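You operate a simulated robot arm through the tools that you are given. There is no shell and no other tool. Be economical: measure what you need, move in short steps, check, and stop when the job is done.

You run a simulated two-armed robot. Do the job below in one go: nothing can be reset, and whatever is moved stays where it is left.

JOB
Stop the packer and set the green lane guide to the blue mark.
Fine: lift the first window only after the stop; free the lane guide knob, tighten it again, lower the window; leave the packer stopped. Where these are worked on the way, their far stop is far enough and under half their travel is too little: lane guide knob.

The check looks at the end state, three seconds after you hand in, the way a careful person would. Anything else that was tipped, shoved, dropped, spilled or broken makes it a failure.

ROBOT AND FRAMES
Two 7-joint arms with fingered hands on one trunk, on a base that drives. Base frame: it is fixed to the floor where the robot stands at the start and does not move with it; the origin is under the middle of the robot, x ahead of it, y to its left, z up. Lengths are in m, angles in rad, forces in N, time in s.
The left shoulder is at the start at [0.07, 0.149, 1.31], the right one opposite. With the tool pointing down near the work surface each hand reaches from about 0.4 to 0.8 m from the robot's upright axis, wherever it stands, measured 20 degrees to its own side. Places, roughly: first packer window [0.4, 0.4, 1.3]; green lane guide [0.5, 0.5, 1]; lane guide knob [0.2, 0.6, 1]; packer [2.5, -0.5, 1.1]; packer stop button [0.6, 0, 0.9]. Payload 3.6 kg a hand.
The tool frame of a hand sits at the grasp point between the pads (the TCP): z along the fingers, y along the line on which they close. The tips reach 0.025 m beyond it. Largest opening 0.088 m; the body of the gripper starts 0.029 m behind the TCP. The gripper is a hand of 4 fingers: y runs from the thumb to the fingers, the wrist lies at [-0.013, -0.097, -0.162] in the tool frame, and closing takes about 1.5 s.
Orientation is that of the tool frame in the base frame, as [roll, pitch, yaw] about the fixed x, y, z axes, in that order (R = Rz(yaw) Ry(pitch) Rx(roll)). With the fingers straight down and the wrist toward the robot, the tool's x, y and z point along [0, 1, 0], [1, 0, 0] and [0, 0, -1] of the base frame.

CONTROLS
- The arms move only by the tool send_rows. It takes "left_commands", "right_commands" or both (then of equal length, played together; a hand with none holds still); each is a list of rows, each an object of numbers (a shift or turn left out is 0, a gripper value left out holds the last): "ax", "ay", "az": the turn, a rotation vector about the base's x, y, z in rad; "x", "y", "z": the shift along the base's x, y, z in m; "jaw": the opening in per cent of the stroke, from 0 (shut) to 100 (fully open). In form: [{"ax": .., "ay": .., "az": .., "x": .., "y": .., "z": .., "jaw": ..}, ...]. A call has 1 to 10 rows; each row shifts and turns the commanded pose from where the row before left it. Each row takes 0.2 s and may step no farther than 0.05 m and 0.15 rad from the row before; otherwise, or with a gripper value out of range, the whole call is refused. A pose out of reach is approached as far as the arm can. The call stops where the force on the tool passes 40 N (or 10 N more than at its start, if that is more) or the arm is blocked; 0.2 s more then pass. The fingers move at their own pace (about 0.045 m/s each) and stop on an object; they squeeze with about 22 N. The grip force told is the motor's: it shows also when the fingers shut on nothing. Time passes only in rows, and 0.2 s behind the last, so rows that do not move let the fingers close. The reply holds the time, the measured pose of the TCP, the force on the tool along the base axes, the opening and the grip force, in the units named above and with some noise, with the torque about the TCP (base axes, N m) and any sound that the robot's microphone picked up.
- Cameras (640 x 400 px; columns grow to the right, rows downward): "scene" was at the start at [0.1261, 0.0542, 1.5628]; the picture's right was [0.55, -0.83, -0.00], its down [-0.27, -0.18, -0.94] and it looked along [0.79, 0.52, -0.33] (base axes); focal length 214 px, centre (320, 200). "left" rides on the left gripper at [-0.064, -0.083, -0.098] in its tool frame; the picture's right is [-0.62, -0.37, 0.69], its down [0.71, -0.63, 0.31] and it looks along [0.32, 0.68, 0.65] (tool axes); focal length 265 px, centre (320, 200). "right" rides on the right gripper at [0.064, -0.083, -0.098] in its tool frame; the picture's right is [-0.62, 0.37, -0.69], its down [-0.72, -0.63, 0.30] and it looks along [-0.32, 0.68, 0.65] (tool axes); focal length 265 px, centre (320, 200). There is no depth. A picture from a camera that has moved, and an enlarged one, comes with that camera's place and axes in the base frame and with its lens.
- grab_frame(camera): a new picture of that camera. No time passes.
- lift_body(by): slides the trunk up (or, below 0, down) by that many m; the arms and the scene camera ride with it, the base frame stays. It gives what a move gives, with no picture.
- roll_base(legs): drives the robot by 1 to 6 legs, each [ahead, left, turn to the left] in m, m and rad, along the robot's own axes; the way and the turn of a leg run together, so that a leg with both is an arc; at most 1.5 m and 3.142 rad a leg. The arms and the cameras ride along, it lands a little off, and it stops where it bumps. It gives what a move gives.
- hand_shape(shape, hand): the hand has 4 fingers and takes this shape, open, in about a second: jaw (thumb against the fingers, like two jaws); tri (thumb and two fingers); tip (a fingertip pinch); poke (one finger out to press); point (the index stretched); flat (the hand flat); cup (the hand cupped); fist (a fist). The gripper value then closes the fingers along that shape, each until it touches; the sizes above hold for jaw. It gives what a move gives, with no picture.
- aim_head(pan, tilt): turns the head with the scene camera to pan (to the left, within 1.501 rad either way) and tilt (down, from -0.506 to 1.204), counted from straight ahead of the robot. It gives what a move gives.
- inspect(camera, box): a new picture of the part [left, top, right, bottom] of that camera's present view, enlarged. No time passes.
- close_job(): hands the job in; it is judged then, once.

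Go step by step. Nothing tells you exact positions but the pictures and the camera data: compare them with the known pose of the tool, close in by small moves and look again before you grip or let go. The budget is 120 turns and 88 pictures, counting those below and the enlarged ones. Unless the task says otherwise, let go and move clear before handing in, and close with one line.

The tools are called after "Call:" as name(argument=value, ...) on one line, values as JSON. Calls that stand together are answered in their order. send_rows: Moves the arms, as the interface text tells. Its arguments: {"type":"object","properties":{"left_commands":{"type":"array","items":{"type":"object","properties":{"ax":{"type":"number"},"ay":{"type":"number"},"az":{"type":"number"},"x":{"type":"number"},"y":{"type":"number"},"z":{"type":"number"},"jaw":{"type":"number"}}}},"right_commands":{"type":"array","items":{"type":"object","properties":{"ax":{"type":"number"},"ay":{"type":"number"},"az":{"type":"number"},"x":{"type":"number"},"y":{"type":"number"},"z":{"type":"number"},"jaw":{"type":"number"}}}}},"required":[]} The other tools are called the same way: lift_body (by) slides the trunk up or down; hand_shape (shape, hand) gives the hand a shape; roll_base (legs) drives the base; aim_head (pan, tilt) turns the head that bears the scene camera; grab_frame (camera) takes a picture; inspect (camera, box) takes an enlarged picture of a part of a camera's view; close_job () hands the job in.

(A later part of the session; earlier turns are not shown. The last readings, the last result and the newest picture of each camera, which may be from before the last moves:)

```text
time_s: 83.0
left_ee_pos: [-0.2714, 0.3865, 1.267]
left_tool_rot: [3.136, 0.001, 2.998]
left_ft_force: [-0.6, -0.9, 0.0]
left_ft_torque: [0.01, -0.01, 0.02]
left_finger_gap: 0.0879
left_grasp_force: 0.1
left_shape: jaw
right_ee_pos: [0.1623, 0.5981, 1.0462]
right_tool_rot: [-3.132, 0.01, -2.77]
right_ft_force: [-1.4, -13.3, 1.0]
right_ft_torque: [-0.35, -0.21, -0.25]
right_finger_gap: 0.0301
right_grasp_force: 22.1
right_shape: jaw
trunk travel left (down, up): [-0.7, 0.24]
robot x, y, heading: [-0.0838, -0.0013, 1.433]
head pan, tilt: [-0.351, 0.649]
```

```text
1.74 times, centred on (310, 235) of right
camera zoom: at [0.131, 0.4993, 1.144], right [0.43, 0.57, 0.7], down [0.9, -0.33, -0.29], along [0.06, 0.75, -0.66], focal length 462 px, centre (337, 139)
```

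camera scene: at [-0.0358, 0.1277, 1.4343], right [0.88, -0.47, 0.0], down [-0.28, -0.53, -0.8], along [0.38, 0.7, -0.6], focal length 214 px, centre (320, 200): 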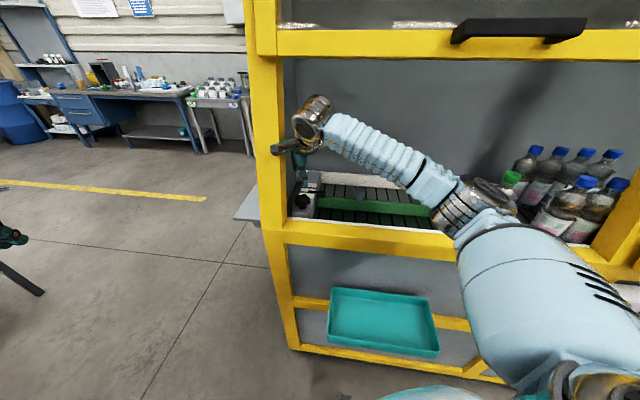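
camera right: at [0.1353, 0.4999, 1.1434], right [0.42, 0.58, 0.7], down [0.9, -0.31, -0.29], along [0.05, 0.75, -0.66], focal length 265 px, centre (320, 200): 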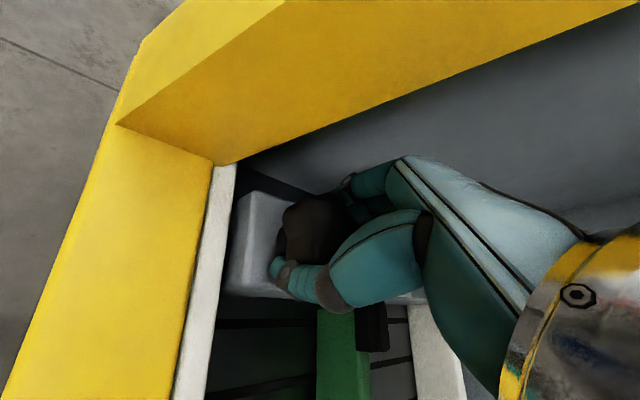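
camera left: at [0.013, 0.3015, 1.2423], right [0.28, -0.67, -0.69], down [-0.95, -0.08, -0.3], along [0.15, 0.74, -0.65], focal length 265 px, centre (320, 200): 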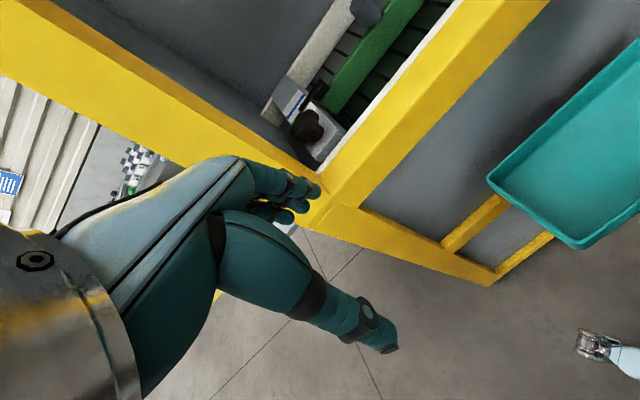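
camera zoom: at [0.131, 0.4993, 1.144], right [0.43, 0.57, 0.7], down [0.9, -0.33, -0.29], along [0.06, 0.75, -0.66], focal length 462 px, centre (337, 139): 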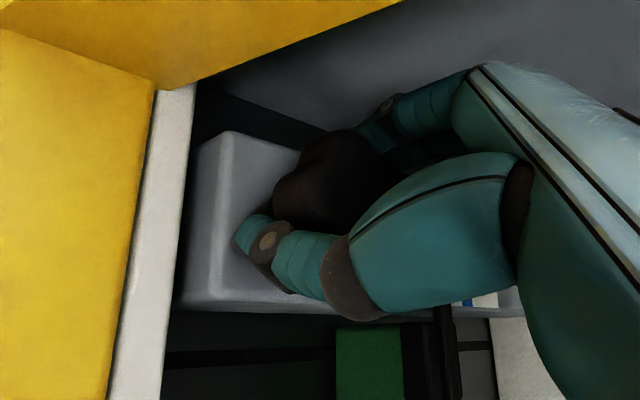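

Torque creeping up slightly. One more stroke, with an image before and after turning to detect the stop.

Call:
send_rows(right_commands=[{"jaw": 90}, {"jaw": 90}, {"jaw": 90, "y": 0.002, "x": 0.003}, {"az": -0.133}, {"az": -0.133}, {"az": -0.133}, {"az": -0.133}, {"az": -0.133}, {"az": -0.1}, {"jaw": 0}])

Call:
send_rows(right_commands=[{"jaw": 0}, {"jaw": 0}, {"jaw": 0}, {"az": 0.13}, {"az": 0.13}])

Call:
inspect(camera="right", box=[180, 120, 440, 350])

Call:
send_rows(right_commands=[{"az": 0.13}, {"az": 0.13}, {"az": 0.13}, {"az": 0.1}])

Call:
inspect(camera="right", box=[180, 120, 440, 350])

```text
time_s: 85.2
left_ee_pos: [-0.2699, 0.3876, 1.2673]
left_tool_rot: [3.139, 0.0, 2.999]
left_ft_force: [0.1, 0.1, 0.2]
left_ft_torque: [0.02, 0.02, 0.03]
left_finger_gap: 0.0877
left_grasp_force: 0.0
left_shape: jaw
right_ee_pos: [0.1681, 0.6029, 1.0448]
right_tool_rot: [-3.131, 0.01, 2.744]
right_ft_force: [-1.0, 1.5, 5.8]
right_ft_torque: [0.28, -0.08, 0.08]
right_finger_gap: 0.0602
right_grasp_force: 0.1
right_shape: jaw
trunk travel left (down, up): [-0.7, 0.24]
robot x, y, heading: [-0.082, -0.0012, 1.43]
head pan, tilt: [-0.351, 0.649]
```

```text
time_s: 86.3
left_ee_pos: [-0.2723, 0.3839, 1.2673]
left_tool_rot: [3.137, 0.001, 2.998]
left_ft_force: [0.9, -0.4, 0.5]
left_ft_torque: [0.0, 0.01, 0.0]
left_finger_gap: 0.0879
left_grasp_force: 0.0
left_shape: jaw
right_ee_pos: [0.1676, 0.5989, 1.0458]
right_tool_rot: [-3.13, 0.013, 3.006]
right_ft_force: [-0.9, -22.5, 2.5]
right_ft_torque: [-0.54, 0.01, -0.27]
right_finger_gap: 0.0309
right_grasp_force: 22.0
right_shape: jaw
trunk travel left (down, up): [-0.7, 0.24]
robot x, y, heading: [-0.0837, 0.0007, 1.429]
head pan, tilt: [-0.351, 0.649]
```

```text
1.74 times, centred on (310, 235) of right
camera zoom: at [0.09, 0.5275, 1.1441], right [0.66, 0.29, 0.7], down [0.63, -0.73, -0.29], along [0.42, 0.62, -0.66], focal length 462 px, centre (337, 139)
```

zoom: 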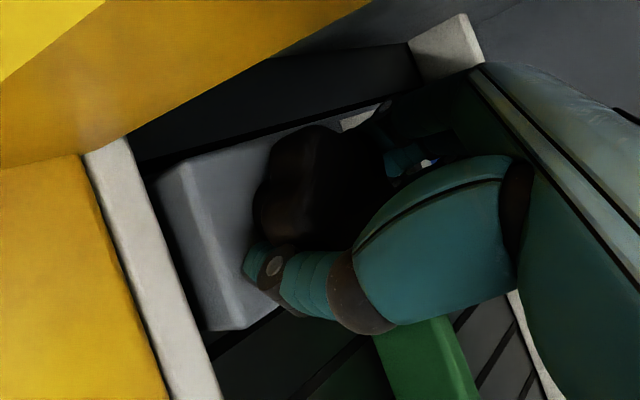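

```text
time_s: 87.3
left_ee_pos: [-0.2704, 0.3858, 1.2676]
left_tool_rot: [3.136, -0.001, 3.0]
left_ft_force: [0.0, 0.4, 0.2]
left_ft_torque: [0.0, 0.02, 0.04]
left_finger_gap: 0.0875
left_grasp_force: 0.0
left_shape: jaw
right_ee_pos: [0.1661, 0.6022, 1.0458]
right_tool_rot: [-3.134, 0.013, -2.787]
right_ft_force: [-0.8, -14.3, 2.2]
right_ft_torque: [-0.41, -0.1, -0.47]
right_finger_gap: 0.03
right_grasp_force: 21.9
right_shape: jaw
trunk travel left (down, up): [-0.7, 0.24]
robot x, y, heading: [-0.0797, -0.0038, 1.434]
head pan, tilt: [-0.351, 0.649]
```

```text
1.74 times, centred on (310, 235) of right
camera zoom: at [0.1337, 0.5021, 1.1439], right [0.44, 0.56, 0.7], down [0.89, -0.34, -0.29], along [0.08, 0.75, -0.66], focal length 462 px, centre (337, 139)
```

zoom: 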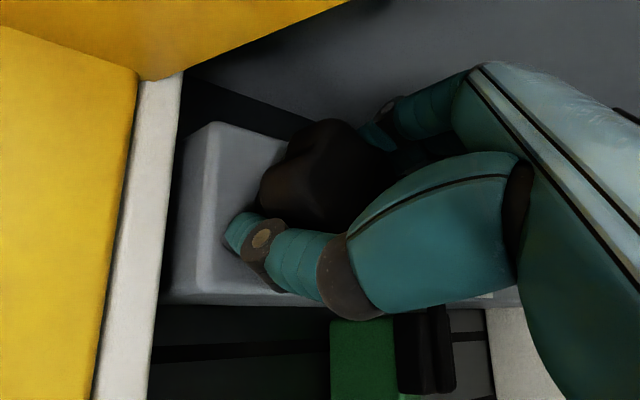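

The torque rose and the fingers slipped around the knob: it is at its loosened stop. Next I release, rise and move over to the guide's peg at about [0.343, 0.558].

Call:
send_rows(right_commands=[{"jaw": 90}, {"jaw": 90}, {"jaw": 90}, {"z": 0.04}, {"z": 0.04}, {"z": 0.03}])

Call:
send_rows(right_commands=[{"x": 0.035, "y": -0.009, "az": -0.12, "jaw": 70}, {"x": 0.035, "y": -0.009, "az": -0.12}, {"x": 0.035, "y": -0.009, "az": -0.12}, {"x": 0.035, "y": -0.009, "az": -0.12}, {"x": 0.035, "y": -0.008, "az": -0.12}])

Call:
grab_frame(camera="right")

Call:
grab_frame(camera="scene")

```text
time_s: 88.8
left_ee_pos: [-0.2727, 0.3886, 1.2657]
left_tool_rot: [3.137, -0.001, 2.997]
left_ft_force: [0.5, 0.5, 0.9]
left_ft_torque: [-0.02, -0.03, -0.02]
left_finger_gap: 0.0878
left_grasp_force: 0.0
left_shape: jaw
right_ee_pos: [0.1655, 0.6014, 1.1555]
right_tool_rot: [-3.13, 0.013, -2.789]
right_ft_force: [-0.8, 0.3, -1.1]
right_ft_torque: [0.03, 0.01, -0.01]
right_finger_gap: 0.079
right_grasp_force: 0.0
right_shape: jaw
trunk travel left (down, up): [-0.7, 0.24]
robot x, y, heading: [-0.0794, -0.0026, 1.431]
head pan, tilt: [-0.351, 0.649]
```

```text
time_s: 90.0
left_ee_pos: [-0.2706, 0.389, 1.268]
left_tool_rot: [3.139, -0.001, 2.999]
left_ft_force: [0.5, -0.3, 0.1]
left_ft_torque: [0.01, 0.0, -0.01]
left_finger_gap: 0.0878
left_grasp_force: 0.1
left_shape: jaw
right_ee_pos: [0.3424, 0.5575, 1.155]
right_tool_rot: [-3.128, 0.012, 2.891]
right_ft_force: [0.1, -0.5, 0.3]
right_ft_torque: [-0.03, -0.02, -0.02]
right_finger_gap: 0.0621
right_grasp_force: 0.1
right_shape: jaw
trunk travel left (down, up): [-0.7, 0.24]
robot x, y, heading: [-0.0804, -0.0003, 1.434]
head pan, tilt: [-0.351, 0.649]
```

```text
26 pictures are left
camera right: at [0.2585, 0.4958, 1.2535], right [0.69, 0.21, 0.69], down [0.54, -0.79, -0.29], along [0.49, 0.57, -0.66], focal length 265 px, centre (320, 200)
```

right: 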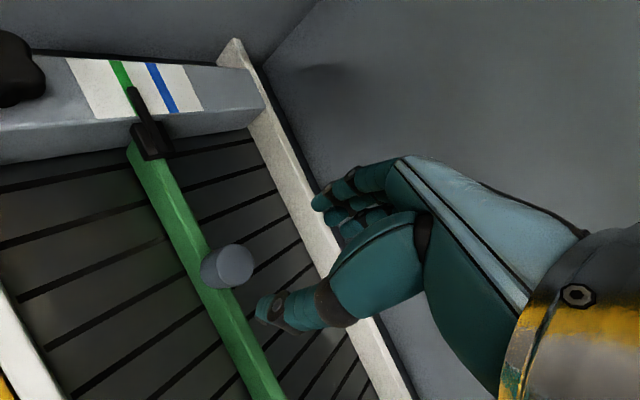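

```text
25 pictures are left
camera scene: at [-0.0337, 0.1256, 1.4344], right [0.88, -0.47, 0.0], down [-0.29, -0.53, -0.8], along [0.38, 0.7, -0.6], focal length 214 px, centre (320, 200)
```

scene: 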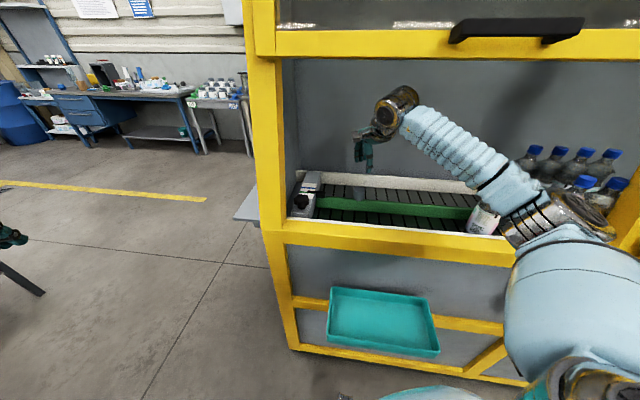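

Peg top is right under the TCP. Lowering onto it and gripping.

Call:
send_rows(right_commands=[{"x": -0.002, "y": 0.003, "z": -0.04}, {"z": -0.04}, {"z": -0.027}, {"jaw": 0}, {"jaw": 0}, {"jaw": 0}, {"jaw": 0}])

Call:
grab_frame(camera="right")

```text
time_s: 91.5
left_ee_pos: [-0.272, 0.3894, 1.2672]
left_tool_rot: [3.14, -0.001, 2.998]
left_ft_force: [-0.5, 0.2, 0.0]
left_ft_torque: [-0.02, -0.01, -0.01]
left_finger_gap: 0.0877
left_grasp_force: 0.2
left_shape: jaw
right_ee_pos: [0.3391, 0.5629, 1.0484]
right_tool_rot: [-3.127, 0.011, 2.896]
right_ft_force: [-1.3, -0.3, -2.0]
right_ft_torque: [0.02, -0.02, 0.07]
right_finger_gap: 0.0259
right_grasp_force: 22.3
right_shape: jaw
trunk travel left (down, up): [-0.7, 0.24]
robot x, y, heading: [-0.0839, -0.0021, 1.432]
head pan, tilt: [-0.351, 0.649]
```

```text
24 pictures are left
camera right: at [0.2548, 0.5001, 1.1453], right [0.69, 0.22, 0.69], down [0.54, -0.79, -0.29], along [0.49, 0.57, -0.66], focal length 265 px, centre (320, 200)
```

right: 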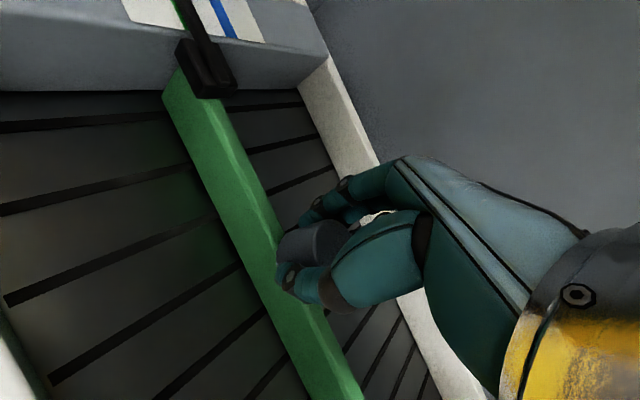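

Peg gripped. Sliding the guide inward about 2.7 cm.

Call:
send_rows(right_commands=[{"x": 0.0054, "y": 0.0072}, {"x": 0.0054, "y": 0.0072}, {"x": 0.0054, "y": 0.0072}])

Call:
grab_frame(camera="right")

Call:
inspect(camera="scene", box=[280, 160, 360, 230])

```text
time_s: 92.3
left_ee_pos: [-0.2723, 0.3904, 1.2655]
left_tool_rot: [-3.141, 0.0, 2.999]
left_ft_force: [-0.5, -0.3, -0.2]
left_ft_torque: [0.01, 0.01, 0.0]
left_finger_gap: 0.0877
left_grasp_force: 0.0
left_shape: jaw
right_ee_pos: [0.355, 0.5864, 1.0472]
right_tool_rot: [-3.127, 0.014, 2.894]
right_ft_force: [-2.9, -1.0, -3.5]
right_ft_torque: [0.01, 0.08, 0.08]
right_finger_gap: 0.0255
right_grasp_force: 22.1
right_shape: jaw
trunk travel left (down, up): [-0.7, 0.24]
robot x, y, heading: [-0.0813, -0.0039, 1.433]
head pan, tilt: [-0.351, 0.649]
```

```text
23 pictures are left
camera right: at [0.2711, 0.5225, 1.1454], right [0.69, 0.22, 0.7], down [0.54, -0.79, -0.29], along [0.49, 0.57, -0.66], focal length 265 px, centre (320, 200)
```

right: 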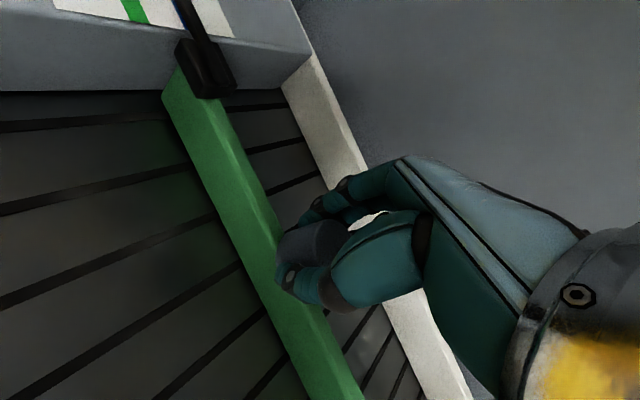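

```text
5.71 times, centred on (320, 195) of scene
camera zoom: at [-0.0354, 0.1278, 1.4342], right [0.88, -0.47, 0.0], down [-0.28, -0.53, -0.8], along [0.38, 0.7, -0.6], focal length 1226 px, centre (320, 229)
```

zoom: 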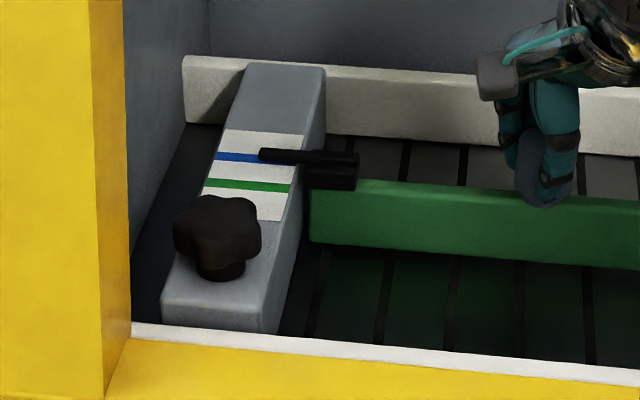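

The pointer now sits at the blue line. I'll check the alignment closely from the hand camera.

Call:
inspect(camera="right", box=[80, 0, 240, 100])

Call:
inspect(camera="scene", box=[300, 172, 332, 192])

```text
4.00 times, centred on (160, 50) of right
camera zoom: at [0.2711, 0.5225, 1.1454], right [0.69, 0.22, 0.7], down [0.54, -0.79, -0.29], along [0.49, 0.57, -0.66], focal length 1062 px, centre (960, 800)
```

zoom: 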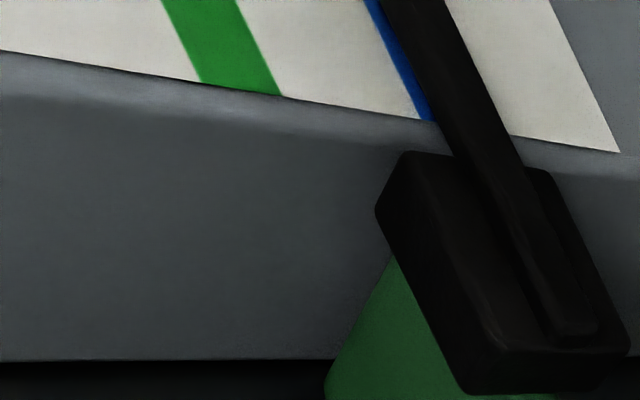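

```text
16.00 times, centred on (316, 182) of scene
camera zoom: at [-0.0354, 0.1278, 1.4342], right [0.88, -0.47, 0.0], down [-0.28, -0.53, -0.8], along [0.38, 0.7, -0.6], focal length 3432 px, centre (384, 488)
```

zoom: 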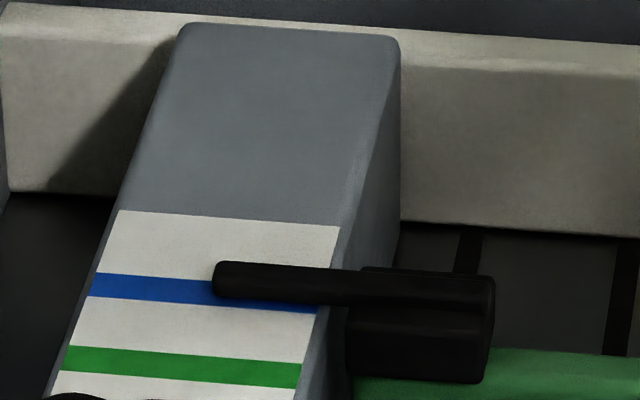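

The views are ambiguous by a few mm because the pointer stands above the scale. I'll release and raise the hand to look from more directly above.

Call:
send_rows(right_commands=[{"jaw": 70}, {"jaw": 70}, {"jaw": 70}, {"z": 0.04}, {"z": 0.04}, {"z": 0.04, "x": 0.01, "y": 0.013}, {"z": 0.035, "x": 0.02, "y": 0.027}])

Call:
inspect(camera="right", box=[40, 95, 168, 175])

```text
time_s: 94.0
left_ee_pos: [-0.2737, 0.3913, 1.2643]
left_tool_rot: [-3.141, 0.0, 2.997]
left_ft_force: [-0.2, -0.5, -0.2]
left_ft_torque: [-0.03, -0.03, -0.01]
left_finger_gap: 0.0877
left_grasp_force: 0.1
left_shape: jaw
right_ee_pos: [0.3842, 0.625, 1.2033]
right_tool_rot: [-3.125, 0.014, 2.896]
right_ft_force: [0.4, -0.2, 0.4]
right_ft_torque: [0.0, -0.01, -0.02]
right_finger_gap: 0.061
right_grasp_force: 0.1
right_shape: jaw
trunk travel left (down, up): [-0.7, 0.24]
robot x, y, heading: [-0.0822, -0.0022, 1.431]
head pan, tilt: [-0.351, 0.649]
```

```text
5.00 times, centred on (104, 135) of right
camera zoom: at [0.2999, 0.5627, 1.3015], right [0.68, 0.22, 0.7], down [0.54, -0.79, -0.29], along [0.49, 0.57, -0.66], focal length 1327 px, centre (1400, 525)
```

zoom: 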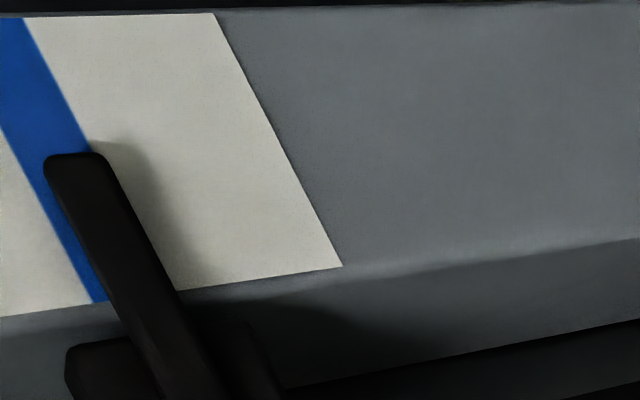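

The pointer is within about 1.5 mm of the centre of the roughly 10 mm wide blue line. Going back to the knob with the wrist wound counterclockwise, ready for tightening.

Call:
send_rows(right_commands=[{"x": -0.0365, "y": -0.0035, "z": -0.01, "az": 0.1, "jaw": 90}, {"x": -0.0365, "y": -0.0035, "z": -0.01, "az": 0.1}, {"x": -0.0365, "y": -0.0035, "z": -0.01, "az": 0.1}, {"x": -0.0365, "y": -0.0035, "z": -0.01, "az": 0.1}, {"x": -0.0365, "y": -0.0035, "az": 0.1}, {"x": -0.0365, "y": -0.0035, "az": 0.08}])

Call:
grab_frame(camera="right")

```text
time_s: 95.3
left_ee_pos: [-0.2732, 0.3889, 1.2659]
left_tool_rot: [3.139, 0.002, 2.997]
left_ft_force: [0.0, 0.6, 0.5]
left_ft_torque: [0.01, 0.0, 0.0]
left_finger_gap: 0.0876
left_grasp_force: 0.0
left_shape: jaw
right_ee_pos: [0.1652, 0.604, 1.1627]
right_tool_rot: [-3.126, 0.012, -2.806]
right_ft_force: [0.1, -0.6, 0.6]
right_ft_torque: [0.04, -0.02, -0.03]
right_finger_gap: 0.0793
right_grasp_force: 0.0
right_shape: jaw
trunk travel left (down, up): [-0.7, 0.24]
robot x, y, heading: [-0.0789, -0.0035, 1.426]
head pan, tilt: [-0.351, 0.649]
```

```text
18 pictures are left
camera right: at [0.1293, 0.5051, 1.261], right [0.45, 0.56, 0.7], down [0.89, -0.36, -0.29], along [0.09, 0.75, -0.66], focal length 265 px, centre (320, 200)
```

right: 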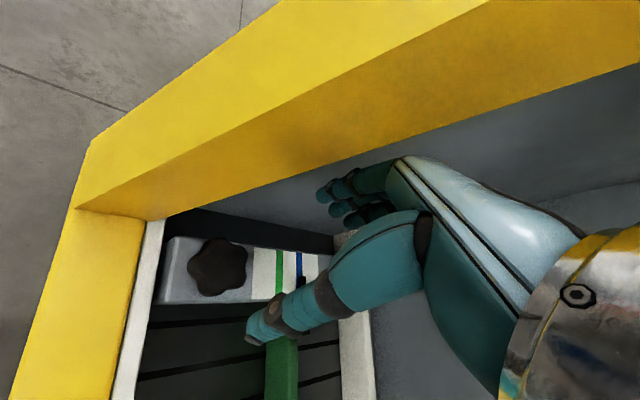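

Pointer and knob are visible and in place. Lowering, gripping, and turning clockwise.

Call:
send_rows(right_commands=[{"z": -0.04}, {"z": -0.04}, {"z": -0.037}, {"jaw": 0}, {"jaw": 0}, {"jaw": 0}, {"jaw": 0}])

Call:
send_rows(right_commands=[{"az": -0.125, "y": -0.002}, {"az": -0.125}, {"az": -0.125}, {"az": -0.125}, {"az": -0.125}, {"az": -0.1}])

```text
time_s: 97.0
left_ee_pos: [-0.2712, 0.3866, 1.2677]
left_tool_rot: [3.137, 0.0, 2.997]
left_ft_force: [-0.4, 0.8, 0.8]
left_ft_torque: [0.0, 0.02, 0.03]
left_finger_gap: 0.0877
left_grasp_force: 0.0
left_shape: jaw
right_ee_pos: [0.1688, 0.6015, 1.0452]
right_tool_rot: [-3.128, 0.013, -2.809]
right_ft_force: [5.2, -12.1, 3.6]
right_ft_torque: [-0.01, 0.05, -0.06]
right_finger_gap: 0.031
right_grasp_force: 22.0
right_shape: jaw
trunk travel left (down, up): [-0.7, 0.24]
robot x, y, heading: [-0.0831, -0.0014, 1.428]
head pan, tilt: [-0.351, 0.649]
```

```text
time_s: 98.3
left_ee_pos: [-0.2721, 0.3876, 1.2666]
left_tool_rot: [3.139, -0.001, 3.0]
left_ft_force: [-0.6, -0.9, -0.3]
left_ft_torque: [-0.03, -0.03, -0.01]
left_finger_gap: 0.0877
left_grasp_force: 0.0
left_shape: jaw
right_ee_pos: [0.1661, 0.5981, 1.0446]
right_tool_rot: [-3.128, 0.01, 2.75]
right_ft_force: [-4.0, -16.3, -8.5]
right_ft_torque: [-0.13, 0.06, 0.12]
right_finger_gap: 0.0297
right_grasp_force: 21.7
right_shape: jaw
trunk travel left (down, up): [-0.7, 0.24]
robot x, y, heading: [-0.0855, -0.0, 1.433]
head pan, tilt: [-0.351, 0.649]
```

Clockwise 0.72 rad done with low torque. Next stroke.

Call:
send_rows(right_commands=[{"jaw": 90}, {"jaw": 90}, {"jaw": 90}, {"az": 0.125}, {"az": 0.125}, {"az": 0.125}, {"az": 0.125}, {"az": 0.125}, {"az": 0.1}, {"jaw": 0}])

Call:
send_rows(right_commands=[{"jaw": 0}, {"jaw": 0}, {"jaw": 0}, {"az": -0.125}, {"az": -0.125}, {"az": -0.125}, {"az": -0.125}, {"az": -0.125}, {"az": -0.1}])

Call:
send_rows(right_commands=[{"jaw": 90}, {"jaw": 90}, {"jaw": 90}, {"az": 0.125}, {"az": 0.125}, {"az": 0.125}, {"az": 0.125}, {"az": 0.125}, {"az": 0.1}, {"jaw": 0}])

Call:
send_rows(right_commands=[{"jaw": 0}, {"jaw": 0}, {"jaw": 0}, {"az": -0.125}, {"az": -0.125}, {"az": -0.125}, {"az": -0.125}, {"az": -0.125}, {"az": -0.1}])

Call:
inspect(camera="right", box=[180, 120, 440, 350])

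```text
time_s: 100.5
left_ee_pos: [-0.273, 0.3894, 1.2663]
left_tool_rot: [3.141, 0.0, 3.0]
left_ft_force: [0.9, -0.5, 0.2]
left_ft_torque: [-0.02, 0.02, -0.01]
left_finger_gap: 0.0876
left_grasp_force: 0.1
left_shape: jaw
right_ee_pos: [0.1668, 0.6008, 1.0459]
right_tool_rot: [-3.133, 0.013, -2.809]
right_ft_force: [0.5, 0.2, 4.0]
right_ft_torque: [0.19, 0.01, -0.03]
right_finger_gap: 0.0563
right_grasp_force: 0.1
right_shape: jaw
trunk travel left (down, up): [-0.7, 0.24]
robot x, y, heading: [-0.0793, -0.0019, 1.434]
head pan, tilt: [-0.351, 0.649]
```

```text
time_s: 102.5
left_ee_pos: [-0.2744, 0.3863, 1.2667]
left_tool_rot: [3.139, 0.003, 2.999]
left_ft_force: [0.1, -0.2, -0.3]
left_ft_torque: [0.0, -0.01, 0.01]
left_finger_gap: 0.0875
left_grasp_force: 0.0
left_shape: jaw
right_ee_pos: [0.1647, 0.5981, 1.0448]
right_tool_rot: [-3.126, 0.012, 2.749]
right_ft_force: [-8.0, -18.2, -6.9]
right_ft_torque: [-0.18, 0.13, 0.13]
right_finger_gap: 0.0287
right_grasp_force: 21.7
right_shape: jaw
trunk travel left (down, up): [-0.7, 0.24]
robot x, y, heading: [-0.0846, -0.0016, 1.425]
head pan, tilt: [-0.351, 0.649]
```

```text
time_s: 104.8
left_ee_pos: [-0.2724, 0.3893, 1.2659]
left_tool_rot: [3.14, -0.001, 3.0]
left_ft_force: [-0.1, -0.4, 0.3]
left_ft_torque: [0.02, 0.02, -0.03]
left_finger_gap: 0.0879
left_grasp_force: 0.2
left_shape: jaw
right_ee_pos: [0.1668, 0.6014, 1.0457]
right_tool_rot: [-3.131, 0.009, -2.808]
right_ft_force: [1.0, -0.3, 4.1]
right_ft_torque: [0.21, -0.01, -0.06]
right_finger_gap: 0.0565
right_grasp_force: 0.2
right_shape: jaw
trunk travel left (down, up): [-0.7, 0.24]
robot x, y, heading: [-0.0809, -0.001, 1.43]
head pan, tilt: [-0.351, 0.649]
```

```text
time_s: 106.8
left_ee_pos: [-0.2733, 0.3869, 1.266]
left_tool_rot: [3.137, 0.0, 3.0]
left_ft_force: [0.2, 0.9, -0.5]
left_ft_torque: [0.03, -0.01, 0.0]
left_finger_gap: 0.0879
left_grasp_force: 0.1
left_shape: jaw
right_ee_pos: [0.1641, 0.5979, 1.0451]
right_tool_rot: [-3.129, 0.014, 2.75]
right_ft_force: [-7.3, -17.9, -8.2]
right_ft_torque: [-0.14, 0.11, 0.12]
right_finger_gap: 0.0281
right_grasp_force: 22.0
right_shape: jaw
trunk travel left (down, up): [-0.7, 0.24]
robot x, y, heading: [-0.0829, -0.0015, 1.429]
head pan, tilt: [-0.351, 0.649]
```

```text
1.74 times, centred on (310, 235) of right
camera zoom: at [0.0717, 0.5484, 1.1441], right [0.71, 0.12, 0.7], down [0.42, -0.86, -0.29], along [0.56, 0.5, -0.66], focal length 462 px, centre (337, 139)
```

zoom: 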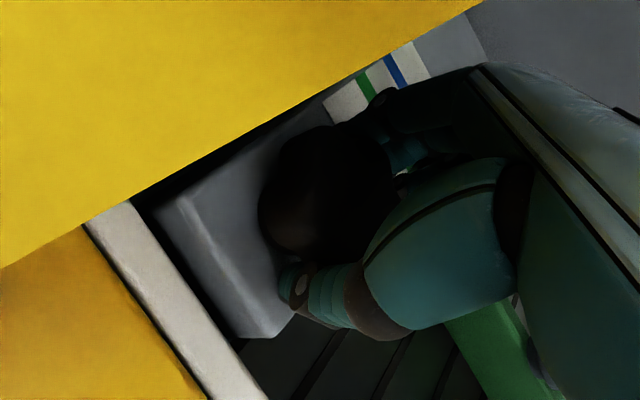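

About 2.2 rad tightened, torque still low. More strokes until the stop shows.

Call:
send_rows(right_commands=[{"jaw": 90}, {"jaw": 90}, {"jaw": 90}, {"az": 0.125}, {"az": 0.125}, {"az": 0.125}, {"az": 0.125}, {"az": 0.125}, {"az": 0.1}, {"jaw": 0}])

Call:
send_rows(right_commands=[{"jaw": 0}, {"jaw": 0}, {"jaw": 0}, {"az": -0.125}, {"az": -0.125}, {"az": -0.125}])

Call:
send_rows(right_commands=[{"az": -0.125}, {"az": -0.125}, {"az": -0.1}])

Call:
inspect(camera="right", box=[180, 120, 440, 350])

```text
time_s: 109.0
left_ee_pos: [-0.2723, 0.3886, 1.2673]
left_tool_rot: [3.139, 0.0, 2.999]
left_ft_force: [0.3, 0.1, 0.0]
left_ft_torque: [0.0, 0.0, 0.0]
left_finger_gap: 0.0876
left_grasp_force: 0.1
left_shape: jaw
right_ee_pos: [0.1672, 0.6004, 1.0455]
right_tool_rot: [-3.129, 0.01, -2.808]
right_ft_force: [1.4, 0.5, 4.3]
right_ft_torque: [0.22, 0.01, -0.08]
right_finger_gap: 0.0561
right_grasp_force: 0.0
right_shape: jaw
trunk travel left (down, up): [-0.7, 0.24]
robot x, y, heading: [-0.0773, -0.003, 1.434]
head pan, tilt: [-0.351, 0.649]
```

```text
time_s: 110.3
left_ee_pos: [-0.2724, 0.3869, 1.2654]
left_tool_rot: [3.135, 0.0, 2.999]
left_ft_force: [0.1, 1.0, 0.2]
left_ft_torque: [0.03, -0.01, -0.01]
left_finger_gap: 0.0876
left_grasp_force: 0.2
left_shape: jaw
right_ee_pos: [0.1658, 0.5972, 1.0457]
right_tool_rot: [-3.127, 0.012, 3.1]
right_ft_force: [-2.2, -16.9, -4.1]
right_ft_torque: [-0.17, 0.06, 0.23]
right_finger_gap: 0.0288
right_grasp_force: 22.0
right_shape: jaw
trunk travel left (down, up): [-0.7, 0.24]
robot x, y, heading: [-0.0834, -0.0009, 1.43]
head pan, tilt: [-0.351, 0.649]
```

```text
time_s: 111.2
left_ee_pos: [-0.2726, 0.3864, 1.2663]
left_tool_rot: [3.139, -0.002, 2.999]
left_ft_force: [-0.9, 0.1, -0.2]
left_ft_torque: [-0.03, -0.03, -0.02]
left_finger_gap: 0.0875
left_grasp_force: 0.0
left_shape: jaw
right_ee_pos: [0.1649, 0.5987, 1.0462]
right_tool_rot: [-3.127, 0.012, 2.75]
right_ft_force: [-6.2, -18.1, -8.4]
right_ft_torque: [-0.2, 0.17, 0.22]
right_finger_gap: 0.0273
right_grasp_force: 22.4
right_shape: jaw
trunk travel left (down, up): [-0.7, 0.24]
robot x, y, heading: [-0.0854, -0.0032, 1.437]
head pan, tilt: [-0.351, 0.649]
```

```text
1.74 times, centred on (310, 235) of right
camera zoom: at [0.0727, 0.5486, 1.1441], right [0.71, 0.12, 0.69], down [0.42, -0.86, -0.29], along [0.56, 0.5, -0.66], focal length 462 px, centre (337, 139)
```

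zoom: 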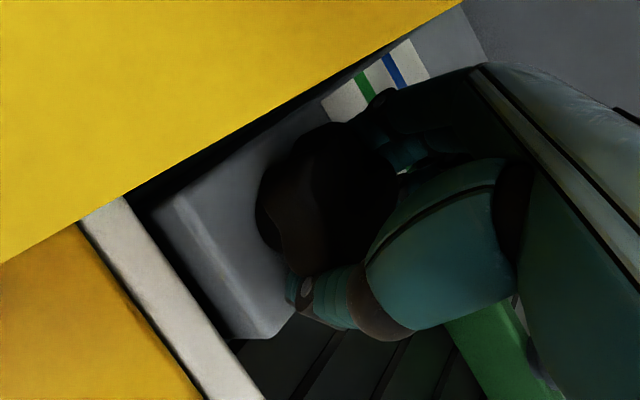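

About 2.9 rad. One more stroke, checking the torque mid-way.

Call:
send_rows(right_commands=[{"jaw": 90}, {"jaw": 90}, {"jaw": 90}, {"az": 0.125}, {"az": 0.125}, {"az": 0.125}, {"az": 0.125}, {"az": 0.125}, {"az": 0.1}, {"jaw": 0}])

Call:
send_rows(right_commands=[{"jaw": 0}, {"jaw": 0}, {"jaw": 0}, {"az": -0.125}, {"az": -0.125}, {"az": -0.125}])

Call:
send_rows(right_commands=[{"az": -0.125}, {"az": -0.125}, {"az": -0.1}])

Call:
inspect(camera="right", box=[180, 120, 440, 350])

```text
time_s: 113.3
left_ee_pos: [-0.2719, 0.3885, 1.2663]
left_tool_rot: [3.14, 0.0, 2.998]
left_ft_force: [0.3, -0.1, -0.1]
left_ft_torque: [0.02, -0.03, -0.01]
left_finger_gap: 0.0875
left_grasp_force: 0.0
left_shape: jaw
right_ee_pos: [0.1663, 0.5999, 1.0468]
right_tool_rot: [-3.129, 0.009, -2.808]
right_ft_force: [0.2, 0.4, 3.6]
right_ft_torque: [0.16, 0.0, -0.06]
right_finger_gap: 0.0562
right_grasp_force: 0.1
right_shape: jaw
trunk travel left (down, up): [-0.7, 0.24]
robot x, y, heading: [-0.0778, -0.0022, 1.43]
head pan, tilt: [-0.351, 0.649]
```

```text
time_s: 114.8
left_ee_pos: [-0.2721, 0.3875, 1.2662]
left_tool_rot: [3.138, 0.0, 2.998]
left_ft_force: [0.0, -0.2, -0.4]
left_ft_torque: [-0.01, 0.02, -0.01]
left_finger_gap: 0.0874
left_grasp_force: 0.0
left_shape: jaw
right_ee_pos: [0.1659, 0.5982, 1.0451]
right_tool_rot: [-3.128, 0.013, 3.098]
right_ft_force: [-0.5, -14.5, -1.7]
right_ft_torque: [-0.01, 0.19, 0.25]
right_finger_gap: 0.0268
right_grasp_force: 21.7
right_shape: jaw
trunk travel left (down, up): [-0.7, 0.24]
robot x, y, heading: [-0.0814, 0.0004, 1.427]
head pan, tilt: [-0.351, 0.649]
```

```text
time_s: 115.5
left_ee_pos: [-0.2698, 0.3873, 1.2666]
left_tool_rot: [3.138, -0.003, 3.0]
left_ft_force: [0.2, -0.5, 0.1]
left_ft_torque: [-0.02, 0.03, 0.04]
left_finger_gap: 0.0877
left_grasp_force: 0.0
left_shape: jaw
right_ee_pos: [0.1685, 0.5988, 1.0438]
right_tool_rot: [-3.13, 0.011, 2.744]
right_ft_force: [5.9, -15.4, -5.2]
right_ft_torque: [0.07, 0.05, 0.23]
right_finger_gap: 0.0249
right_grasp_force: 22.2
right_shape: jaw
trunk travel left (down, up): [-0.7, 0.24]
robot x, y, heading: [-0.0793, -0.0018, 1.432]
head pan, tilt: [-0.351, 0.649]
```

```text
1.74 times, centred on (310, 235) of right
camera zoom: at [0.0764, 0.5497, 1.1433], right [0.71, 0.11, 0.7], down [0.42, -0.86, -0.29], along [0.57, 0.49, -0.66], focal length 462 px, centre (337, 139)
```

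zoom: 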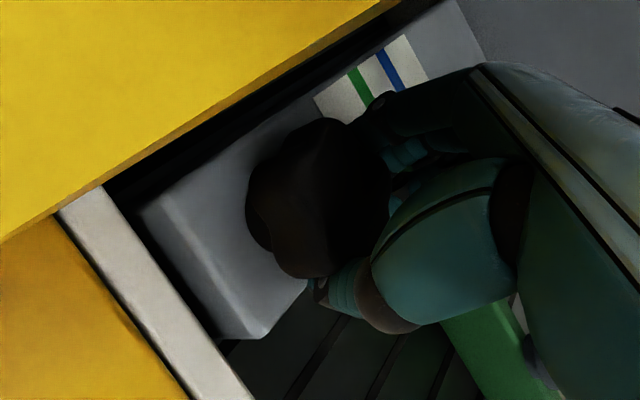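

The fingers started to slip, possibly at the tight stop. I'll re-centre the grip and do one more confirming stroke.

Call:
send_rows(right_commands=[{"jaw": 90}, {"jaw": 90}, {"jaw": 90}, {"az": 0.125, "x": -0.002, "y": -0.003}, {"az": 0.125}, {"az": 0.125}, {"az": 0.125}, {"az": 0.125}, {"az": 0.1}, {"jaw": 0}])

Call:
send_rows(right_commands=[{"jaw": 0}, {"jaw": 0}, {"jaw": 0}])

Call:
inspect(camera="right", box=[180, 120, 440, 350])

Call:
send_rows(right_commands=[{"az": -0.12}, {"az": -0.12}, {"az": -0.12}])

Call:
inspect(camera="right", box=[180, 120, 440, 350])

```text
time_s: 117.8
left_ee_pos: [-0.2715, 0.3893, 1.2655]
left_tool_rot: [3.141, 0.0, 2.998]
left_ft_force: [-0.3, 0.0, 0.6]
left_ft_torque: [-0.01, -0.02, 0.02]
left_finger_gap: 0.0874
left_grasp_force: 0.1
left_shape: jaw
right_ee_pos: [0.1646, 0.598, 1.0442]
right_tool_rot: [-3.132, 0.012, -2.808]
right_ft_force: [1.3, 0.7, 4.6]
right_ft_torque: [0.25, -0.02, -0.06]
right_finger_gap: 0.0568
right_grasp_force: 0.1
right_shape: jaw
trunk travel left (down, up): [-0.7, 0.24]
robot x, y, heading: [-0.081, -0.0015, 1.425]
head pan, tilt: [-0.351, 0.649]
```

```text
time_s: 118.5
left_ee_pos: [-0.2711, 0.3866, 1.2668]
left_tool_rot: [3.139, 0.001, 2.999]
left_ft_force: [0.5, 0.1, -0.3]
left_ft_torque: [0.03, 0.0, 0.01]
left_finger_gap: 0.0876
left_grasp_force: 0.0
left_shape: jaw
right_ee_pos: [0.1664, 0.5947, 1.0464]
right_tool_rot: [-3.128, 0.012, -2.808]
right_ft_force: [2.5, -8.7, 3.7]
right_ft_torque: [0.27, 0.2, -0.06]
right_finger_gap: 0.0308
right_grasp_force: 22.0
right_shape: jaw
trunk travel left (down, up): [-0.7, 0.24]
robot x, y, heading: [-0.0809, -0.002, 1.431]
head pan, tilt: [-0.351, 0.649]
```

```text
1.74 times, centred on (310, 235) of right
camera zoom: at [0.1297, 0.4975, 1.1442], right [0.45, 0.56, 0.7], down [0.89, -0.36, -0.29], along [0.09, 0.75, -0.66], focal length 462 px, centre (337, 139)
```

zoom: 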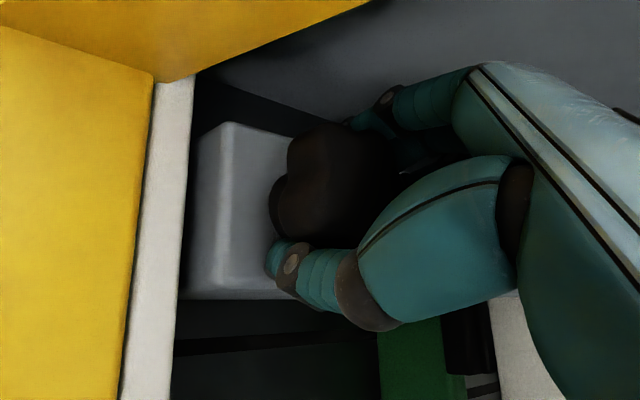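

```text
time_s: 119.3
left_ee_pos: [-0.2743, 0.3872, 1.2667]
left_tool_rot: [3.138, 0.002, 3.0]
left_ft_force: [-0.3, -0.9, -0.4]
left_ft_torque: [0.01, -0.06, -0.02]
left_finger_gap: 0.0879
left_grasp_force: 0.0
left_shape: jaw
right_ee_pos: [0.1607, 0.5952, 1.0459]
right_tool_rot: [-3.127, 0.012, 3.114]
right_ft_force: [-6.1, -12.9, -3.2]
right_ft_torque: [0.07, 0.22, 0.47]
right_finger_gap: 0.0281
right_grasp_force: 21.8
right_shape: jaw
trunk travel left (down, up): [-0.7, 0.24]
robot x, y, heading: [-0.0792, -0.0009, 1.432]
head pan, tilt: [-0.351, 0.649]
```

```text
1.74 times, centred on (310, 235) of right
camera zoom: at [0.0935, 0.5164, 1.1439], right [0.62, 0.36, 0.69], down [0.7, -0.65, -0.29], along [0.35, 0.67, -0.66], focal length 462 px, centre (337, 139)
```

zoom: 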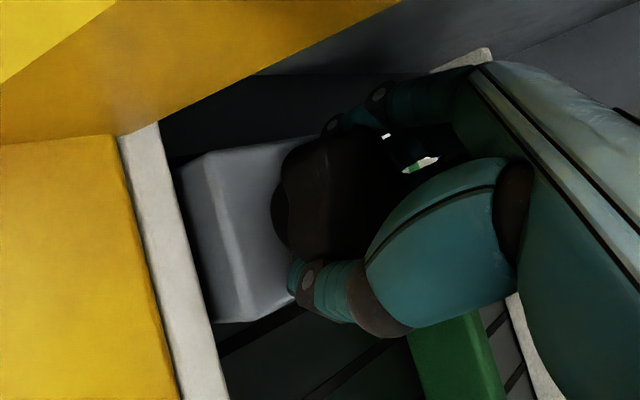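

Torque 0.47 N·m with slip: the knob is tight at its stop. Releasing, rising, and checking the pointer.

Call:
send_rows(right_commands=[{"jaw": 90}, {"jaw": 90}, {"jaw": 90}, {"z": 0.04}, {"z": 0.04}, {"z": 0.03}, {"x": 0.02, "y": -0.04}, {"x": 0.01, "y": -0.045}, {"y": -0.045}, {"y": -0.045}])

Call:
inspect(camera="scene", box=[280, 160, 360, 230])

```text
time_s: 121.5
left_ee_pos: [-0.2703, 0.3879, 1.268]
left_tool_rot: [3.138, -0.002, 2.999]
left_ft_force: [-0.6, -0.2, 0.3]
left_ft_torque: [0.0, 0.05, -0.01]
left_finger_gap: 0.088
left_grasp_force: 0.0
left_shape: jaw
right_ee_pos: [0.1959, 0.4215, 1.1565]
right_tool_rot: [-3.131, 0.011, 3.114]
right_ft_force: [-1.2, -0.2, -0.1]
right_ft_torque: [0.02, 0.01, -0.01]
right_finger_gap: 0.0793
right_grasp_force: 0.1
right_shape: jaw
trunk travel left (down, up): [-0.7, 0.24]
robot x, y, heading: [-0.0761, 0.0002, 1.435]
head pan, tilt: [-0.351, 0.649]
```

```text
5.71 times, centred on (320, 195) of scene
camera zoom: at [-0.0334, 0.1244, 1.4345], right [0.88, -0.47, 0.0], down [-0.29, -0.53, -0.8], along [0.37, 0.7, -0.6], focal length 1226 px, centre (320, 229)
```

zoom: 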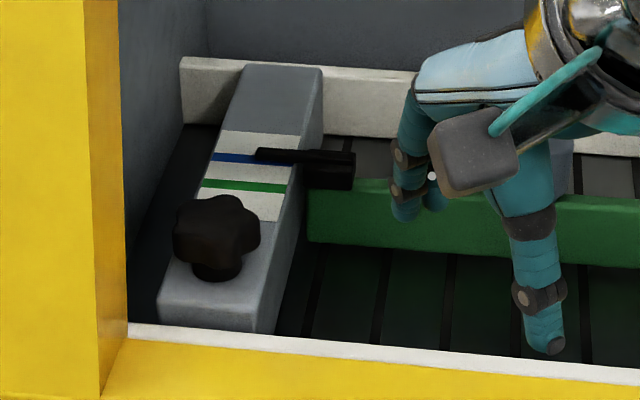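

Pointer on blue, knob tight. I'll withdraw the hand, turn back square to the packer and raise the trunk for lowering the window.

Call:
send_rows(right_commands=[{"x": -0.03, "y": -0.04}, {"x": -0.03, "y": -0.04}])

Call:
roll_base(legs=[[0, 0, -0.5]])

Call:
lift_body(by=0.1)

Call:
aim_head(pan=-0.1, tilt=0.4)

Call:
grab_frame(camera="scene")

```text
time_s: 122.2
left_ee_pos: [-0.272, 0.3881, 1.2663]
left_tool_rot: [3.138, 0.001, 2.998]
left_ft_force: [0.3, -0.2, -0.1]
left_ft_torque: [-0.01, -0.03, -0.04]
left_finger_gap: 0.0877
left_grasp_force: 0.0
left_shape: jaw
right_ee_pos: [0.1337, 0.3484, 1.1598]
right_tool_rot: [-3.13, 0.013, 3.112]
right_ft_force: [0.0, -0.4, -0.4]
right_ft_torque: [0.0, 0.0, 0.01]
right_finger_gap: 0.0791
right_grasp_force: 0.1
right_shape: jaw
right hand out of reach, approached as far as the arm can: row 2
trunk travel left (down, up): [-0.7, 0.24]
robot x, y, heading: [-0.0775, -0.0029, 1.437]
head pan, tilt: [-0.351, 0.649]
```

```text
time_s: 125.9
left_ee_pos: [-0.0597, 0.4326, 1.2665]
left_tool_rot: [3.14, 0.001, 2.5]
left_ft_force: [0.3, -0.7, 1.0]
left_ft_torque: [0.01, 0.0, 0.02]
left_finger_gap: 0.0877
left_grasp_force: 0.1
left_shape: jaw
right_ee_pos: [0.2772, 0.2051, 1.159]
right_tool_rot: [-3.126, 0.01, 2.616]
right_ft_force: [-0.1, -0.2, -0.4]
right_ft_torque: [0.03, -0.02, 0.0]
right_finger_gap: 0.0792
right_grasp_force: 0.0
right_shape: jaw
trunk travel left (down, up): [-0.7, 0.24]
robot x, y, heading: [-0.0786, -0.001, 0.925]
head pan, tilt: [-0.351, 0.649]
```

```text
time_s: 127.2
left_ee_pos: [-0.062, 0.4325, 1.3658]
left_tool_rot: [3.14, 0.001, 2.498]
left_ft_force: [0.8, -0.5, -0.1]
left_ft_torque: [-0.02, 0.0, -0.01]
left_finger_gap: 0.0877
left_grasp_force: 0.0
left_shape: jaw
right_ee_pos: [0.2764, 0.2048, 1.2598]
right_tool_rot: [-3.128, 0.014, 2.616]
right_ft_force: [0.0, -0.7, -1.1]
right_ft_torque: [0.02, 0.02, -0.01]
right_finger_gap: 0.0792
right_grasp_force: 0.1
right_shape: jaw
trunk travel left (down, up): [-0.8, 0.14]
robot x, y, heading: [-0.0811, -0.0013, 0.928]
head pan, tilt: [-0.351, 0.649]
```

```text
time_s: 128.0
left_ee_pos: [-0.0618, 0.4341, 1.3643]
left_tool_rot: [3.139, 0.0, 2.501]
left_ft_force: [-0.4, 0.1, -0.5]
left_ft_torque: [0.0, 0.02, 0.0]
left_finger_gap: 0.0877
left_grasp_force: 0.0
left_shape: jaw
right_ee_pos: [0.2771, 0.2054, 1.2605]
right_tool_rot: [-3.128, 0.013, 2.616]
right_ft_force: [0.4, 0.6, 0.1]
right_ft_torque: [-0.03, -0.02, -0.03]
right_finger_gap: 0.0792
right_grasp_force: 0.1
right_shape: jaw
trunk travel left (down, up): [-0.8, 0.14]
robot x, y, heading: [-0.0797, 0.0012, 0.931]
head pan, tilt: [-0.099, 0.4]
```

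```text
11 pictures are left
camera scene: at [0.0097, 0.1097, 1.5567], right [0.74, -0.67, 0.0], down [-0.26, -0.29, -0.92], along [0.62, 0.68, -0.39], focal length 214 px, centre (320, 200)
```

scene: 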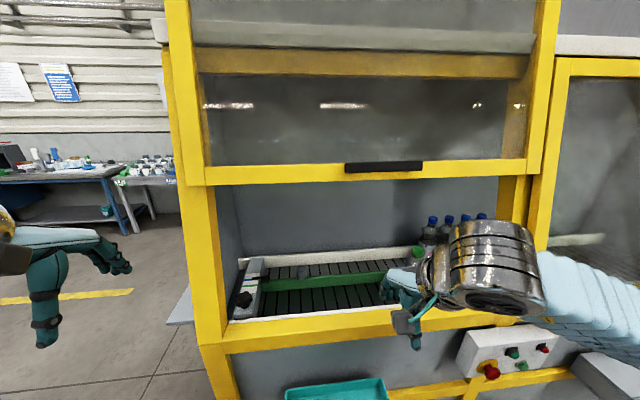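

Window is still up with the handle at about [0.40, 0.342, 1.447]. I'll raise the right hand and bring it over the bar.

Call:
send_rows(right_commands=[{"z": 0.042, "az": -0.06, "jaw": 50}, {"z": 0.042, "az": -0.056}, {"z": 0.042}, {"z": 0.042}, {"z": 0.042}, {"z": 0.042}, {"z": 0.028}])

Call:
send_rows(right_commands=[{"x": 0.031, "y": 0.034}, {"x": 0.031, "y": 0.034}, {"x": 0.031, "y": 0.034}, {"x": 0.028, "y": 0.031}])

Call:
grab_frame(camera="right")

```text
time_s: 129.6
left_ee_pos: [-0.0623, 0.4317, 1.3653]
left_tool_rot: [3.138, 0.0, 2.499]
left_ft_force: [0.7, 0.1, 0.6]
left_ft_torque: [-0.03, 0.03, 0.01]
left_finger_gap: 0.0879
left_grasp_force: 0.0
left_shape: jaw
right_ee_pos: [0.2752, 0.2043, 1.54]
right_tool_rot: [-3.128, 0.013, 2.502]
right_ft_force: [0.1, -0.5, -0.9]
right_ft_torque: [-0.01, -0.01, -0.01]
right_finger_gap: 0.0444
right_grasp_force: 0.1
right_shape: jaw
trunk travel left (down, up): [-0.8, 0.14]
robot x, y, heading: [-0.0754, -0.0021, 0.931]
head pan, tilt: [-0.099, 0.4]
```

```text
time_s: 130.6
left_ee_pos: [-0.0614, 0.436, 1.3648]
left_tool_rot: [3.141, 0.002, 2.501]
left_ft_force: [-1.0, -0.3, -0.2]
left_ft_torque: [0.02, -0.02, 0.0]
left_finger_gap: 0.0876
left_grasp_force: 0.1
left_shape: jaw
right_ee_pos: [0.3978, 0.341, 1.5382]
right_tool_rot: [-3.124, 0.013, 2.501]
right_ft_force: [0.6, -1.2, 0.0]
right_ft_torque: [0.02, 0.03, -0.01]
right_finger_gap: 0.0445
right_grasp_force: 0.0
right_shape: jaw
trunk travel left (down, up): [-0.8, 0.14]
robot x, y, heading: [-0.0857, -0.003, 0.93]
head pan, tilt: [-0.099, 0.4]
```

```text
10 pictures are left
camera right: at [0.2954, 0.3157, 1.6364], right [0.72, -0.06, 0.7], down [0.2, -0.94, -0.28], along [0.67, 0.34, -0.66], focal length 265 px, centre (320, 200)
```

right: 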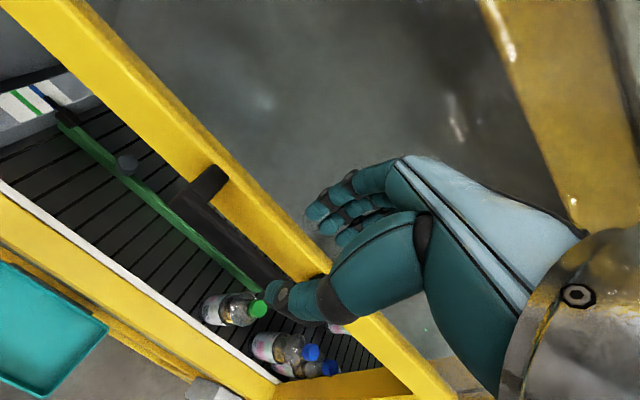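

Bar located at z≈1.455, in line. Lowering onto it and closing.

Call:
send_rows(right_commands=[{"z": -0.03, "jaw": 44}, {"x": 0.001, "y": 0.001, "z": -0.03}, {"z": -0.022}])

Call:
inspect(camera="right", box=[140, 130, 460, 330])

```text
time_s: 131.4
left_ee_pos: [-0.0614, 0.4347, 1.3654]
left_tool_rot: [3.141, 0.001, 2.501]
left_ft_force: [0.4, -0.5, -0.2]
left_ft_torque: [-0.03, 0.01, 0.01]
left_finger_gap: 0.0878
left_grasp_force: 0.0
left_shape: jaw
right_ee_pos: [0.3991, 0.3402, 1.4557]
right_tool_rot: [-3.125, 0.012, 2.498]
right_ft_force: [-0.1, 1.2, 0.9]
right_ft_torque: [-0.01, -0.03, 0.03]
right_finger_gap: 0.0393
right_grasp_force: 0.1
right_shape: jaw
trunk travel left (down, up): [-0.8, 0.14]
robot x, y, heading: [-0.0809, 0.0007, 0.932]
head pan, tilt: [-0.099, 0.4]
```

```text
2.00 times, centred on (300, 230) of right
camera zoom: at [0.2968, 0.3159, 1.5549], right [0.72, -0.06, 0.69], down [0.2, -0.94, -0.29], along [0.67, 0.34, -0.66], focal length 531 px, centre (360, 140)
```

zoom: 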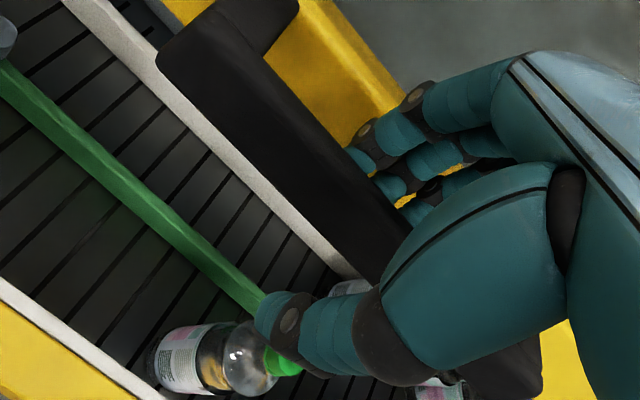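

Good straddle. Closing and lowering the window along its plane.

Call:
send_rows(right_commands=[{"jaw": 0}, {"jaw": 0}, {"jaw": 0}, {"jaw": 0}, {"z": -0.02, "x": -0.003, "y": -0.004}, {"z": -0.02, "x": -0.003, "y": -0.004}, {"z": -0.029, "x": -0.0044, "y": -0.0058}, {"z": -0.029, "x": -0.0044, "y": -0.0058}, {"z": -0.029, "x": -0.0044, "y": -0.0058}])

Call:
grab_frame(camera="scene")

```text
time_s: 133.4
left_ee_pos: [-0.0617, 0.4331, 1.3658]
left_tool_rot: [3.141, 0.001, 2.5]
left_ft_force: [-0.2, 0.0, 0.5]
left_ft_torque: [0.02, 0.02, -0.01]
left_finger_gap: 0.0876
left_grasp_force: 0.1
left_shape: jaw
right_ee_pos: [0.379, 0.3136, 1.3273]
right_tool_rot: [-3.121, 0.012, 2.5]
right_ft_force: [-3.1, -3.2, -2.8]
right_ft_torque: [-0.07, 0.12, 0.08]
right_finger_gap: 0.0086
right_grasp_force: 22.0
right_shape: jaw
trunk travel left (down, up): [-0.8, 0.14]
robot x, y, heading: [-0.0836, -0.0027, 0.931]
head pan, tilt: [-0.099, 0.4]
```

```text
8 pictures are left
camera scene: at [0.0097, 0.1088, 1.5567], right [0.74, -0.67, 0.0], down [-0.26, -0.29, -0.92], along [0.62, 0.68, -0.39], focal length 214 px, centre (320, 200)
```

scene: 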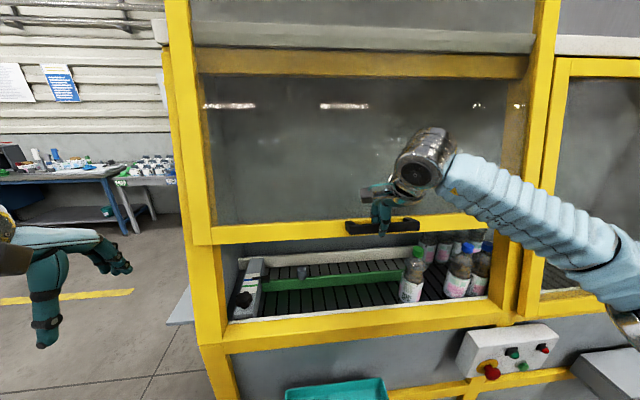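

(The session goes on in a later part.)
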